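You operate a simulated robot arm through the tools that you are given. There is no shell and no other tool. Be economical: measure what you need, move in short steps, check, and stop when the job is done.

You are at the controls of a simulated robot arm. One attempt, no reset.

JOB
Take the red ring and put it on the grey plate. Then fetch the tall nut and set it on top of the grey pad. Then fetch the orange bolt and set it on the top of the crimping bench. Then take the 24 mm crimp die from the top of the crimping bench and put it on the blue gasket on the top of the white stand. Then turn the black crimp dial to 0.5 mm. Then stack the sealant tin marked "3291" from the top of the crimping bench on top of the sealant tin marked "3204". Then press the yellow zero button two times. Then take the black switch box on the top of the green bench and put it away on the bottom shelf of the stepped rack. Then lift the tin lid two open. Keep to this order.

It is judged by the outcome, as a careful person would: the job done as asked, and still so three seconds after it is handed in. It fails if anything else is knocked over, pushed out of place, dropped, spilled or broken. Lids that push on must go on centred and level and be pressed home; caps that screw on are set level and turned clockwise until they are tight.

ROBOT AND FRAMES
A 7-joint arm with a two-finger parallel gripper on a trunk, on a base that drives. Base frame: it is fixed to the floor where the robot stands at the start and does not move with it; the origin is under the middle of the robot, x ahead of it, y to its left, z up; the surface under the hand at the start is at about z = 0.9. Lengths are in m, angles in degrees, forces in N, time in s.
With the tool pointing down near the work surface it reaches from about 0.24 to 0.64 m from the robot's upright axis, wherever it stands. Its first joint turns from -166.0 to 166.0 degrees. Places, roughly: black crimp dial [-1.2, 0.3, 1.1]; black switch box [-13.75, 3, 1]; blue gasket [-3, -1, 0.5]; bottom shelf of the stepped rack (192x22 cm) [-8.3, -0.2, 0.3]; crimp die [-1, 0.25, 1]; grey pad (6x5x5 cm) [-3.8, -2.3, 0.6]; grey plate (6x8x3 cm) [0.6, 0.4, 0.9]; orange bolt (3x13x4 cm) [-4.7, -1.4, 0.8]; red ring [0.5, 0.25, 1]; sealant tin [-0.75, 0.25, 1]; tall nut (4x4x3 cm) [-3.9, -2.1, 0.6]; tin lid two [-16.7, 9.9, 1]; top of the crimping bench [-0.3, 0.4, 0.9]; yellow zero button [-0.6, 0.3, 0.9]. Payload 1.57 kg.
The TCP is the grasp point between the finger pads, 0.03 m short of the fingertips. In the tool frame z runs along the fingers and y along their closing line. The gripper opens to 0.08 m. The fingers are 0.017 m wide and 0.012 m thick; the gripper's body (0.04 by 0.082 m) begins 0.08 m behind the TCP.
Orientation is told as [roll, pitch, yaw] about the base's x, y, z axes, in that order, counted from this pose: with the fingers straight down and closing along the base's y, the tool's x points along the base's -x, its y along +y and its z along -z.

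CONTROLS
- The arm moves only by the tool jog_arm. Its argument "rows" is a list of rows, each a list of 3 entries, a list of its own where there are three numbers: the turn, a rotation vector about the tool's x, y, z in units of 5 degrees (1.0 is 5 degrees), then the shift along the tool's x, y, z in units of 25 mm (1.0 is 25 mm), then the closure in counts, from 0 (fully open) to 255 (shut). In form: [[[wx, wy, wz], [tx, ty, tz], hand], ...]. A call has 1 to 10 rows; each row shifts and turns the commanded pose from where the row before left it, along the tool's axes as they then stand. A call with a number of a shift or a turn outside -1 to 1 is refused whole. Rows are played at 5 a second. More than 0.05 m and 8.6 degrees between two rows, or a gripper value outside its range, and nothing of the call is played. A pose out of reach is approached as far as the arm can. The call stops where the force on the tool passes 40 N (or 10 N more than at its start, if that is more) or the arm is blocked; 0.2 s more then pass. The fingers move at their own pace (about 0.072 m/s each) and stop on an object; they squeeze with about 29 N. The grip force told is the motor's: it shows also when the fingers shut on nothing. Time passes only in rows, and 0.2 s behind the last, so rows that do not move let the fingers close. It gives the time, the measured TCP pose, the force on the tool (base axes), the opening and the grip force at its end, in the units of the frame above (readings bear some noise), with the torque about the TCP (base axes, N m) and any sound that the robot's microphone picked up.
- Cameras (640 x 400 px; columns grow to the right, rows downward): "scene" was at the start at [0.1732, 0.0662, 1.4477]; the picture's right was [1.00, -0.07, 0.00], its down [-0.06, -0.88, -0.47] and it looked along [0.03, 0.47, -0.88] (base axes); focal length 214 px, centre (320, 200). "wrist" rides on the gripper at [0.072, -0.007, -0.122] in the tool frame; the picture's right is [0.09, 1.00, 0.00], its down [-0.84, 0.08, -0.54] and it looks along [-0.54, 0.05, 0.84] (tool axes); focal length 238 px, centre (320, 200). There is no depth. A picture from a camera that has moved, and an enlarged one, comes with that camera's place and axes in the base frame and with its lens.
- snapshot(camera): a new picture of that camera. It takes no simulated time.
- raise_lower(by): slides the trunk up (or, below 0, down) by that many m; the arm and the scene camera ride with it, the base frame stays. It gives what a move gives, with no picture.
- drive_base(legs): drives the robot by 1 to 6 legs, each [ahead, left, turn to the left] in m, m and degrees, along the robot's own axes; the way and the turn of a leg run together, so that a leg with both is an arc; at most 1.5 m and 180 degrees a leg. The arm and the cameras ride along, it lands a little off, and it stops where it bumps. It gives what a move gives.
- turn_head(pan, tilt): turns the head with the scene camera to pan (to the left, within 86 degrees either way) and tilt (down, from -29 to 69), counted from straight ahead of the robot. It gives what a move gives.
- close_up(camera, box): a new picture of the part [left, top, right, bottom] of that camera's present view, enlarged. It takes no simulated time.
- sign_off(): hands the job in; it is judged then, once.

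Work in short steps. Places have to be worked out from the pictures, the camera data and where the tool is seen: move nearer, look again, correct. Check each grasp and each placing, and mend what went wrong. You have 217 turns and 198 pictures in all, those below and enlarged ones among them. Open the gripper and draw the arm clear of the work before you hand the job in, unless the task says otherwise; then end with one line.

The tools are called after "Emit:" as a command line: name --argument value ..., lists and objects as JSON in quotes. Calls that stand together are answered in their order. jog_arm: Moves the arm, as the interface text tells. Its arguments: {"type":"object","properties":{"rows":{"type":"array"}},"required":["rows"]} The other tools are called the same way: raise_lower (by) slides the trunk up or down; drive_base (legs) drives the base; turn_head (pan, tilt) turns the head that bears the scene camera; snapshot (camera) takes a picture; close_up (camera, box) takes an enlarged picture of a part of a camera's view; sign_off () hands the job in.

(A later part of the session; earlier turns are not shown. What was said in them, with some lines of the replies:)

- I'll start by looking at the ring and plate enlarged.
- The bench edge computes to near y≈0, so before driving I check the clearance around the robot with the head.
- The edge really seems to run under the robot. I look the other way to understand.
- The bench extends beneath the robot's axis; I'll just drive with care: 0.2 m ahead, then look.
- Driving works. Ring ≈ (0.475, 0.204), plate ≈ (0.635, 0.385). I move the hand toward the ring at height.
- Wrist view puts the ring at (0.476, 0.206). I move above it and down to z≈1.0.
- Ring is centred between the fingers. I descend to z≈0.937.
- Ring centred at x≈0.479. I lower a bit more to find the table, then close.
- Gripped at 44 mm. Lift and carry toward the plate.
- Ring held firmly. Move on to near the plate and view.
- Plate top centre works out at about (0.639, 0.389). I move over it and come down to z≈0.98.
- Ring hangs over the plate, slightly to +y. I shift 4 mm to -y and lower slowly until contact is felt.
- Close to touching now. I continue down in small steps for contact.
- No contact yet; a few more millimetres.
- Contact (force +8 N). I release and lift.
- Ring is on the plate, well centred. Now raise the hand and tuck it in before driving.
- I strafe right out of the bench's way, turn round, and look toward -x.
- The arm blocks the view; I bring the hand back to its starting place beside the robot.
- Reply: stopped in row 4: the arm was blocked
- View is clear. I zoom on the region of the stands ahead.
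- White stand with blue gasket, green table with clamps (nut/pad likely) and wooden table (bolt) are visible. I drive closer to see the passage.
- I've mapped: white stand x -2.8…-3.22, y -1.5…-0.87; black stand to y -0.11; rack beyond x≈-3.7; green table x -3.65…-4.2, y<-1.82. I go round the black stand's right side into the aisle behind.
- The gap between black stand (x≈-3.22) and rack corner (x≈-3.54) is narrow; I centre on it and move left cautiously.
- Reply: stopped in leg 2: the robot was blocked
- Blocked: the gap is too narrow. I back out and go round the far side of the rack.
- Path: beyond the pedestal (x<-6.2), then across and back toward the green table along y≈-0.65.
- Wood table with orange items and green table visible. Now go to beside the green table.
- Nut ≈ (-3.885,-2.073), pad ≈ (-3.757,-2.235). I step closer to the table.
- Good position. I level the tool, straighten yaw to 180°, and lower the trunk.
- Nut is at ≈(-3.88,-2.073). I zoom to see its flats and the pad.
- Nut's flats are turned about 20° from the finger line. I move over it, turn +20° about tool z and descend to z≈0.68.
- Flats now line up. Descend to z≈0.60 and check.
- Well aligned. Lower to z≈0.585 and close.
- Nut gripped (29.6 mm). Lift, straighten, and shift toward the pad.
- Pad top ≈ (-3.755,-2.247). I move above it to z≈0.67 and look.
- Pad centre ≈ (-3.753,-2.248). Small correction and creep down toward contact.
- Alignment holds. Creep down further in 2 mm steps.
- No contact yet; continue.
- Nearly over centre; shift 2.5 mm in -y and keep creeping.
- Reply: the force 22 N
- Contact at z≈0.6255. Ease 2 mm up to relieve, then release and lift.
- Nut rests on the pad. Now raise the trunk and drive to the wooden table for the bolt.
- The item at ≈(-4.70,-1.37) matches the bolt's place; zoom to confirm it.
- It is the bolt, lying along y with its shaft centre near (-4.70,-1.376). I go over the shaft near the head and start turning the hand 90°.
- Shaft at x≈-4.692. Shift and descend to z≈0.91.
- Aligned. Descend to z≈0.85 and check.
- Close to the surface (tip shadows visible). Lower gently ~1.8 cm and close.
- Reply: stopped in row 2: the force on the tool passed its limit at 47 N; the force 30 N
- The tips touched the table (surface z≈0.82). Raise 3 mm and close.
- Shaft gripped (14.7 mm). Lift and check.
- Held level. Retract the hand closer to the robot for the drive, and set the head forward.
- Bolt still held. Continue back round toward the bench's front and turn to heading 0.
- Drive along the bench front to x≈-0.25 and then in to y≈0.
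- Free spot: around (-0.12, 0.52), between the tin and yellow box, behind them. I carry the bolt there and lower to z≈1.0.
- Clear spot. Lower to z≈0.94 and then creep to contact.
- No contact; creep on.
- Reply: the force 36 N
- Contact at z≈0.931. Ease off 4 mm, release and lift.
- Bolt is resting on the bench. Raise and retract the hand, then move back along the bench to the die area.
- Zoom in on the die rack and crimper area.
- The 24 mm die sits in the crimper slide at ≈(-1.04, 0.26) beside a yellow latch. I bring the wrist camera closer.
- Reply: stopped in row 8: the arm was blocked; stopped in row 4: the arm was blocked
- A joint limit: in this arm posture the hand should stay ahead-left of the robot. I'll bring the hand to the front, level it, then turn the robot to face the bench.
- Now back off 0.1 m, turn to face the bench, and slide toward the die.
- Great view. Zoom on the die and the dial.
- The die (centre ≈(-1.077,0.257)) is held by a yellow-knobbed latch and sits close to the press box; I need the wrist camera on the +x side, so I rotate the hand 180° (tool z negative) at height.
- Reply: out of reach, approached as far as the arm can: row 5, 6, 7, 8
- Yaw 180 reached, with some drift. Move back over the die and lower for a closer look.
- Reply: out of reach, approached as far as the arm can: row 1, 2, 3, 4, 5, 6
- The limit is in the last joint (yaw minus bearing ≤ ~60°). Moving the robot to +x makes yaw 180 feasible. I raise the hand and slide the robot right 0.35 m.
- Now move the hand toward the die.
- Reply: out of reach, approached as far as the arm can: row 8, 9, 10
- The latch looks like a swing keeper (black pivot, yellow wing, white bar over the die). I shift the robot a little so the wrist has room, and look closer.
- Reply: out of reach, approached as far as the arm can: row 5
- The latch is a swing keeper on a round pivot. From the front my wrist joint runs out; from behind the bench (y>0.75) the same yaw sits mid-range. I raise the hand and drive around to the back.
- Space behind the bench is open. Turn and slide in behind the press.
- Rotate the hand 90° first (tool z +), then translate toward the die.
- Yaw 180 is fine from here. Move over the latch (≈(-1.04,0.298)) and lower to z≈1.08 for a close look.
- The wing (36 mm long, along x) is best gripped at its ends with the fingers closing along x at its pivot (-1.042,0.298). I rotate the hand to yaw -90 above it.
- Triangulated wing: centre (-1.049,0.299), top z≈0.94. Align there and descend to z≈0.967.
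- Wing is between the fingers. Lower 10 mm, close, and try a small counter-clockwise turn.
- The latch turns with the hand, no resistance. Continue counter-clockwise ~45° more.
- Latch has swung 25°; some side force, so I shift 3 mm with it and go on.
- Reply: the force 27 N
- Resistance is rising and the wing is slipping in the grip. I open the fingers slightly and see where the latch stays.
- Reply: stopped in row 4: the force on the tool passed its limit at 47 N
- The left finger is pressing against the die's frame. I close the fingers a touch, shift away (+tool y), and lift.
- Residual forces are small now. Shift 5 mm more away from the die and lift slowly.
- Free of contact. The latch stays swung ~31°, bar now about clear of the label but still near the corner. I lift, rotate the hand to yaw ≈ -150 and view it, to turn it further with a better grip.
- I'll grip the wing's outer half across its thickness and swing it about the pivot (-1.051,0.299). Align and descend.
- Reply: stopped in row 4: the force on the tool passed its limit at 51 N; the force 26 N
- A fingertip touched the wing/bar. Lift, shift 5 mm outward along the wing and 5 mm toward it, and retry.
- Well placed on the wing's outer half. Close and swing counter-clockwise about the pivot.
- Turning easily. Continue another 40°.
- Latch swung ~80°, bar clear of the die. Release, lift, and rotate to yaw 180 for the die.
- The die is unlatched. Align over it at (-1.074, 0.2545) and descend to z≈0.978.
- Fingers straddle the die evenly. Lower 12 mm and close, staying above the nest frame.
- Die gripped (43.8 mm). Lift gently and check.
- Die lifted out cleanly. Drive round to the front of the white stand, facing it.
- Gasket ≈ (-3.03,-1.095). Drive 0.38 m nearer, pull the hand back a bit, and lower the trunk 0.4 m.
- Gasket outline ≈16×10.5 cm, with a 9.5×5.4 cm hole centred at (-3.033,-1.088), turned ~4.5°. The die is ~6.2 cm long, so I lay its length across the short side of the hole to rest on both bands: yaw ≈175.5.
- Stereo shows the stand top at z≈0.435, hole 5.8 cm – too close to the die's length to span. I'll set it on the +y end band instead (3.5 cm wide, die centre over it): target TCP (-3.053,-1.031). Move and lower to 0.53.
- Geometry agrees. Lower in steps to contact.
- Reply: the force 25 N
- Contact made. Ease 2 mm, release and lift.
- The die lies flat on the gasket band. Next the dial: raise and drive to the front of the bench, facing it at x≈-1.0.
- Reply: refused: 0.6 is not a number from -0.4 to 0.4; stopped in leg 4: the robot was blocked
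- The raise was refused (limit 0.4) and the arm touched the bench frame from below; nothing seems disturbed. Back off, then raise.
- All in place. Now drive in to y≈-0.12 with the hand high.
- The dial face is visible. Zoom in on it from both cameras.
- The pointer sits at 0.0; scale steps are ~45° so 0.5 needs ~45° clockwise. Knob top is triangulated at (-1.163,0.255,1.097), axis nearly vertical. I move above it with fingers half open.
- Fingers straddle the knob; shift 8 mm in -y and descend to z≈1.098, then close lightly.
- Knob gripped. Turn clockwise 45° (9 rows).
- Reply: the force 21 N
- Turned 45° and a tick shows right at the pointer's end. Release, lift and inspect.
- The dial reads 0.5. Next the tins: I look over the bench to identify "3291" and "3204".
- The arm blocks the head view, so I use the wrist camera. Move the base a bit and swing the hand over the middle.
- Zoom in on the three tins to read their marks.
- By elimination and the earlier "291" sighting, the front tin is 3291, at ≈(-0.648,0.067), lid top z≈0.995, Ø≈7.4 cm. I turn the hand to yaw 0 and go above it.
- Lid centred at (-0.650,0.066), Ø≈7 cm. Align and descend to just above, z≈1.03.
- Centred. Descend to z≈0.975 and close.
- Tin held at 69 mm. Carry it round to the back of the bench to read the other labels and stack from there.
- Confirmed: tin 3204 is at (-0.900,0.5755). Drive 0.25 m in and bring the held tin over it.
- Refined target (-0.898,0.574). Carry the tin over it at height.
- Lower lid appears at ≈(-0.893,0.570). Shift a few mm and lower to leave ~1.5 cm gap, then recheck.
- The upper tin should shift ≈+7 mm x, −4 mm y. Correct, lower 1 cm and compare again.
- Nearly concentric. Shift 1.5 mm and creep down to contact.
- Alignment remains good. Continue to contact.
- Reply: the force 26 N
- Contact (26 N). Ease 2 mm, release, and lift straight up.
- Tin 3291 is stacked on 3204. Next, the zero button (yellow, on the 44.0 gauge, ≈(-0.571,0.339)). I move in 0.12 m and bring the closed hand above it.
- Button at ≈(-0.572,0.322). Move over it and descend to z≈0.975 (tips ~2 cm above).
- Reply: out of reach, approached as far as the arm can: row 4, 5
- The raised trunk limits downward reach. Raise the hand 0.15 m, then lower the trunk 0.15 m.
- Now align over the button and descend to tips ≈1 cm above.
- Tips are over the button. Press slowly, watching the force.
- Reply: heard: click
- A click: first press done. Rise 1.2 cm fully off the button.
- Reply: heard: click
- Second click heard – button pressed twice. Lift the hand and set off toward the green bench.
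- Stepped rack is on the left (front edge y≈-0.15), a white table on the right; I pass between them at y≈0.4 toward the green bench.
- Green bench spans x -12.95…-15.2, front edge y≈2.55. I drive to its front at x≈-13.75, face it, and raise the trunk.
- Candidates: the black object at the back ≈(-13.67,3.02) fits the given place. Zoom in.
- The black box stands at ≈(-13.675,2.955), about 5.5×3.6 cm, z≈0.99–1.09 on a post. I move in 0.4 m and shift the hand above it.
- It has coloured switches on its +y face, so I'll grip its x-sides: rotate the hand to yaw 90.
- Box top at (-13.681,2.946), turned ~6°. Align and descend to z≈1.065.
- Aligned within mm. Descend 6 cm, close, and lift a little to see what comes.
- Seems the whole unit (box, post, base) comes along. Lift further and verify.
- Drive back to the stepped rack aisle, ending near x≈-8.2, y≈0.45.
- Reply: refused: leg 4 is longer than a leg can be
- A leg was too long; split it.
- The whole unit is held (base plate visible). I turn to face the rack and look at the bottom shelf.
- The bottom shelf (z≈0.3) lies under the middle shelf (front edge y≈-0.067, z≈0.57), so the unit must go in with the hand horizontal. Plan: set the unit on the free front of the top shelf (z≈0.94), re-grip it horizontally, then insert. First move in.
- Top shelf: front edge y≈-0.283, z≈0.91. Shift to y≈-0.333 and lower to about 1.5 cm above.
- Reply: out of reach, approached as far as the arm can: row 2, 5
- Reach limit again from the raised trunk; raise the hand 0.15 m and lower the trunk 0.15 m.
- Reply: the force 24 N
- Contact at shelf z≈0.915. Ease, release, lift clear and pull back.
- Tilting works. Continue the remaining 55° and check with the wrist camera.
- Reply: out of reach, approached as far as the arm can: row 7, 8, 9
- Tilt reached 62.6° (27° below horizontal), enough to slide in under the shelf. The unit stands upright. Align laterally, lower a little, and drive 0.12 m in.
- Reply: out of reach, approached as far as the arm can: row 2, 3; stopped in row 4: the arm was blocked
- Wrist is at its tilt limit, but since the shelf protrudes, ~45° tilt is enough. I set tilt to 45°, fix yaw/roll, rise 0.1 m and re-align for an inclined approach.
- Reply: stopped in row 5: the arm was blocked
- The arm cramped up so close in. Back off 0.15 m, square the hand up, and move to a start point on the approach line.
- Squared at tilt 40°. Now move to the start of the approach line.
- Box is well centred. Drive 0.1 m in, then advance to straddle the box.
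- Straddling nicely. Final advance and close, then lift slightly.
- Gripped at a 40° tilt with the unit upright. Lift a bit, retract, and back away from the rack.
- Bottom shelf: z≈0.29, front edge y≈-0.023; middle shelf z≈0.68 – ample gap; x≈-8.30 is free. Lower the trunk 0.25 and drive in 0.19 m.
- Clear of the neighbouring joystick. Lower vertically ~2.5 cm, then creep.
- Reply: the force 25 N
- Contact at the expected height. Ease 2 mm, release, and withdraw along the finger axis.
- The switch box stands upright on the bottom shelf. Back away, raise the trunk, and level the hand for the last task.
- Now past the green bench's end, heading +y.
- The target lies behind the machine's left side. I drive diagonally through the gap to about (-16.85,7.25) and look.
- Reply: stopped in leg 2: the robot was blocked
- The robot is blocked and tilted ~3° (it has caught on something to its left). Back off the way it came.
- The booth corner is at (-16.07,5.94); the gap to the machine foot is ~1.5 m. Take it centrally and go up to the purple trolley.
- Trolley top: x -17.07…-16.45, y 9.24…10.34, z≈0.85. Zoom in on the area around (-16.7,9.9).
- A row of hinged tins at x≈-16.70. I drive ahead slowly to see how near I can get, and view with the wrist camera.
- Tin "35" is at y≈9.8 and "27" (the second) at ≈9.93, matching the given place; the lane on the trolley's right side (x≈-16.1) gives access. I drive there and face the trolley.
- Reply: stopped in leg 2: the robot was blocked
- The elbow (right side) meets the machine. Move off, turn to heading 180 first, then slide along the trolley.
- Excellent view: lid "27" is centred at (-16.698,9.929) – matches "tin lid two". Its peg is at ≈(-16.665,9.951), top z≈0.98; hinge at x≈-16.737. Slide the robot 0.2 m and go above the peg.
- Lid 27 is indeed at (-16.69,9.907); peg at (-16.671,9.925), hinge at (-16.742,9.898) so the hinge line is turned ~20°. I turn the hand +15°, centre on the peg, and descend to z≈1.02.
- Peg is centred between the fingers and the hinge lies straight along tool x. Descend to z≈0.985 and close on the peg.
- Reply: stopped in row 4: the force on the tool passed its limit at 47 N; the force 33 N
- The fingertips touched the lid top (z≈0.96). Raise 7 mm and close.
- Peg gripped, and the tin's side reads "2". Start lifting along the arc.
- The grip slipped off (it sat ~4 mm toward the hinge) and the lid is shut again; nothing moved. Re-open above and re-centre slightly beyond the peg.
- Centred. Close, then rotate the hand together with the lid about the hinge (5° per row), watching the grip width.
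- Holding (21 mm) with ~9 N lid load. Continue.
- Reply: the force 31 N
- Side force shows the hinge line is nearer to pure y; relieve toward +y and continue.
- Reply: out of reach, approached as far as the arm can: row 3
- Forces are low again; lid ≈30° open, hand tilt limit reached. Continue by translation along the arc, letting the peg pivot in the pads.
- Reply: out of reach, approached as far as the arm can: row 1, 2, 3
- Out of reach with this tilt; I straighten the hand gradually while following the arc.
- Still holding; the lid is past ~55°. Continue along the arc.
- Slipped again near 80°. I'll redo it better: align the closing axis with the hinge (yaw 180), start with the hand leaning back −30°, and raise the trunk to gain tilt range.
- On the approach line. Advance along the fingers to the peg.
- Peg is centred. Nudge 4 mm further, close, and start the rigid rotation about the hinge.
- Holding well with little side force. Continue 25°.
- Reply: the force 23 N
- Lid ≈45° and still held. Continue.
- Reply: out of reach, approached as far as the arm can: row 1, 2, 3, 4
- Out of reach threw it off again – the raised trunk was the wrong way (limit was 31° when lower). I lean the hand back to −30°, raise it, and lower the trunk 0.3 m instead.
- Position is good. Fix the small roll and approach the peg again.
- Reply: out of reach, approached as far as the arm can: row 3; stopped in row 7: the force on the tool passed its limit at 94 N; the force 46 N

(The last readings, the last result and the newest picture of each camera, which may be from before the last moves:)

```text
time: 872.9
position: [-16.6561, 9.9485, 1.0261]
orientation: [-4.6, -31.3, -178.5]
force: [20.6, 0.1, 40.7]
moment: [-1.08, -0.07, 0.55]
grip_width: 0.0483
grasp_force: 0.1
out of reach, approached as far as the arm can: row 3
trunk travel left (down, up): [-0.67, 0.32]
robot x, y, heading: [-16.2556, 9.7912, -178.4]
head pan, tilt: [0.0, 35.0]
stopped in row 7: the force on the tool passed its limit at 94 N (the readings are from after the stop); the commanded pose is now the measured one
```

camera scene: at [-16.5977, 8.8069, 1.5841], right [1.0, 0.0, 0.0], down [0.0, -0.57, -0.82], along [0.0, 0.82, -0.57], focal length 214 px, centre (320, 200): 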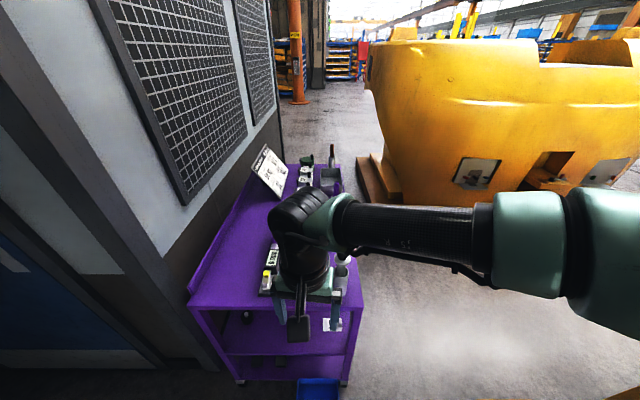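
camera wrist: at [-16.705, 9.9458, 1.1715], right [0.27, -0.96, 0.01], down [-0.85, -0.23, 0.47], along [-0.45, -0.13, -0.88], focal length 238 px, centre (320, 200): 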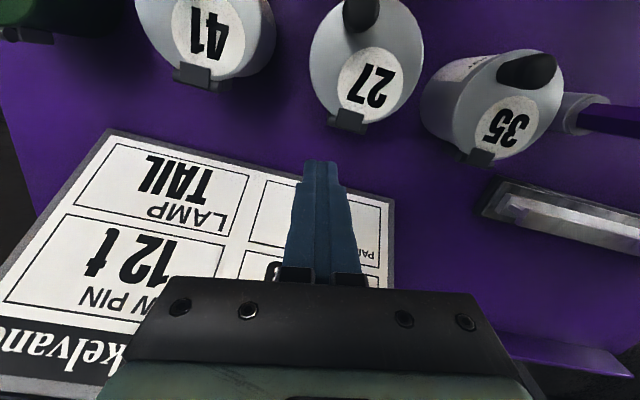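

The finger landed on the peg because the pose drifted at the wrist limit. Back off, reduce the lean to −15°, and look.

Emit:
jog_arm --rows '[[[0, 0, 0], [0, 0, -0.8], 90], [[-0.3, 1, 0], [0, 0, -1], 90], [[-0.3, 1, 0], [0, 0, -0.5], 90], [[-0.3, 1, 0], [0, 0, 0], 90], [[0, 0.3, 0], [0, 0.4, 0], 90], [[0, 0, 0], [0, 0.4, 0], 90], [[0, 0, 0], [0, 0, 0], 90]]'

Emit:
snapshot --camera "wrist"

```text
time: 874.5
position: [-16.6294, 9.9181, 1.067]
orientation: [2.6, -14.4, 179.6]
force: [-0.6, 0.3, 0.2]
moment: [0.03, -0.01, 0.03]
grip_width: 0.0521
grasp_force: 0.0
trunk travel left (down, up): [-0.67, 0.32]
robot x, y, heading: [-16.2589, 9.7916, -178.2]
head pan, tilt: [0.0, 35.0]
```

```text
1 pictures are left
camera wrist: at [-16.5293, 9.9306, 1.1671], right [0.09, -1.0, 0.02], down [-0.67, -0.05, 0.74], along [-0.73, -0.08, -0.68], focal length 238 px, centre (320, 200)
```

wrist: 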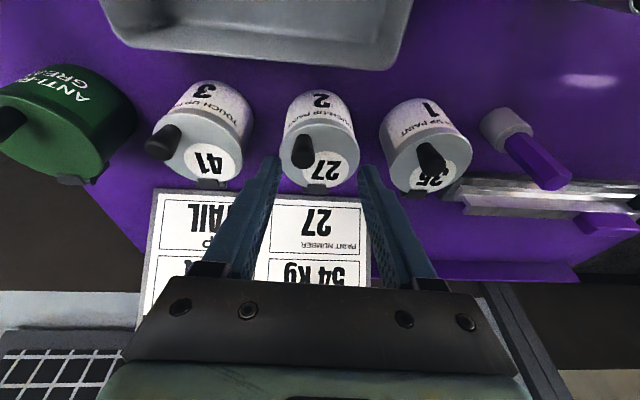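

All tins stand as before (they're marked 1, 2, 3 – "2" is this one). Peg ≈(-16.668,9.930). Approach at −15° lean and close.

Emit:
jog_arm --rows '[[[0.26, 0, 0], [-0.3, -0.24, 0], 90], [[0.26, 0, 0], [-0.3, -0.22, 0], 90], [[0, 0, 0], [0, 0, 1], 90], [[0, 0, 0], [0, 0, 1], 90], [[0, 0, 0], [0, 0, 0.75], 90], [[0, 0, 0], [0, 0, 0.25], 90], [[0, 0, 0], [0, 0, 0], 180], [[0, 0, 0], [0, 0, 0], 255], [[0, 0, 0], [0, 0, 0], 255], [[0, 0, 0], [0, 0, 0], 255]]'

```text
time: 876.7
position: [-16.6613, 9.9299, 1.0019]
orientation: [-1.8, -14.3, -179.0]
force: [-3.3, -36.2, -9.6]
moment: [-0.48, -0.53, 0.1]
grip_width: 0.0214
grasp_force: 34.5
trunk travel left (down, up): [-0.67, 0.32]
robot x, y, heading: [-16.2557, 9.7905, -178.1]
head pan, tilt: [0.0, 35.0]
```

Gripped; a sideways preload of 36 N shows I'm ~5 mm off in y. Relieve it and rotate rigidly 40°.

Emit:
jog_arm --rows '[[[0, 0, 0], [0, 0.2, 0], 255], [[0, 1, 0], [-0.233, 0, -0.235], 255], [[0, 1, 0], [-0.233, 0, -0.235], 255], [[0, 1, 0], [-0.233, 0, -0.235], 255], [[0, 1, 0], [-0.233, 0, -0.235], 255], [[0, 1, 0], [-0.233, 0, -0.235], 255], [[0, 1, 0], [-0.233, 0, -0.235], 255], [[0, 1, 0], [-0.233, 0, -0.235], 255], [[0, 1, 0], [-0.233, 0, -0.235], 255], [[0, 0, 0], [0, 0, 0], 255]]'

```text
time: 878.9
position: [-16.7116, 9.9285, 1.0436]
orientation: [-2.2, 25.8, 179.1]
force: [-1.8, -23.8, -23.9]
moment: [-0.31, -0.47, -0.15]
grip_width: 0.0213
grasp_force: 33.9
trunk travel left (down, up): [-0.67, 0.32]
robot x, y, heading: [-16.2591, 9.7912, -178.3]
head pan, tilt: [0.0, 35.0]
```

Still held at lid ≈40°, within reach. Now the second stage: follow the arc past vertical with slight straightening.

Emit:
jog_arm --rows '[[[0, 0, 0], [-0.22, 0.1, -0.22], 255], [[0, -0.3, 0], [-0.26, 0.02, -0.27], 255], [[0, -0.4, 0], [-0.3, 0, -0.23], 255], [[0, -0.4, 0], [-0.33, 0, -0.18], 255], [[0, -0.4, 0], [-0.35, 0, -0.13], 255], [[0, 0, 0], [0, 0, 0], 255]]'

```text
time: 880.3
position: [-16.7518, 9.929, 1.0562]
orientation: [-2.3, 18.1, 179.2]
force: [11.7, -10.4, 2.7]
moment: [-0.27, -1.24, -0.17]
grip_width: 0.0213
grasp_force: 34.0
trunk travel left (down, up): [-0.67, 0.32]
robot x, y, heading: [-16.255, 9.7896, -178.7]
head pan, tilt: [0.0, 35.0]
```

Lid is at ~72° and still gripped. Continue past vertical.

Emit:
jog_arm --rows '[[[0, -0.2, 0], [-0.37, 0, -0.09], 255], [[0, -0.3, 0], [-0.38, 0, -0.04], 255], [[0, -0.3, 0], [-0.38, 0, 0.01], 255], [[0, -0.3, 0], [-0.38, 0, 0.06], 255], [[0, -0.3, 0], [-0.37, 0, 0.11], 255], [[0, -0.2, 0], [-0.35, 0, 0.15], 255], [[0, 0, 0], [0, 0, 0], 255]]'

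```text
time: 881.9
position: [-16.8071, 9.9311, 1.0377]
orientation: [-2.4, 9.9, 179.5]
force: [-0.8, 0.8, -0.2]
moment: [0.01, -0.02, 0.02]
grip_width: 0.0
grasp_force: 21.1
trunk travel left (down, up): [-0.67, 0.32]
robot x, y, heading: [-16.258, 9.7911, -178.5]
head pan, tilt: [0.0, 35.0]
```

The peg left the grip; raise the hand clear and use the last picture to see the lid.

Emit:
jog_arm --rows '[[[0, 0, 0], [0, 0, -1], 0], [[0, 0, 0], [0, 0, -1], 0], [[0, 0, 0], [0, 0, -1], 0], [[0, 0, 0], [0.5, 0, -1], 0], [[0, 0, 0], [1, 0, -1], 0], [[0, 0, 0], [1, 0, 0], 0]]'

Emit:
snapshot --camera "wrist"

```text
time: 883.3
position: [-16.7683, 9.9266, 1.1692]
orientation: [-2.3, 10.2, 179.5]
force: [-0.1, 0.8, 1.1]
moment: [0.0, -0.01, 0.0]
grip_width: 0.0798
grasp_force: 0.0
trunk travel left (down, up): [-0.67, 0.32]
robot x, y, heading: [-16.2556, 9.7907, -178.6]
head pan, tilt: [0.0, 35.0]
```

```text
0 pictures are left
camera wrist: at [-16.7197, 9.9282, 1.3025], right [0.09, -1.0, -0.02], down [-0.92, -0.09, 0.38], along [-0.38, -0.01, -0.92], focal length 238 px, centre (320, 200)
```

wrist: 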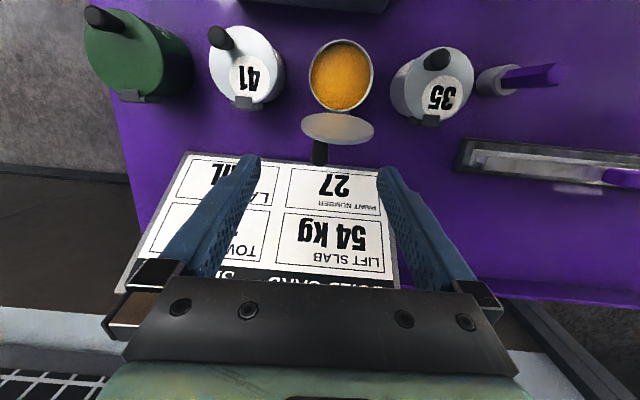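

The tin marked 2 is open: its lid stands past vertical and the orange paint is visible. The gripper is open and the hand is clear above it, so I hand the job in.

Emit:
sign_off

```text
The job is handed in.
```

All nine tasks were carried out in the order given, and the job is handed in; one placement is a judgement call: the 24 mm die rests on an end band of the blue gasket, because the hole in the middle was nearly as long as the die.
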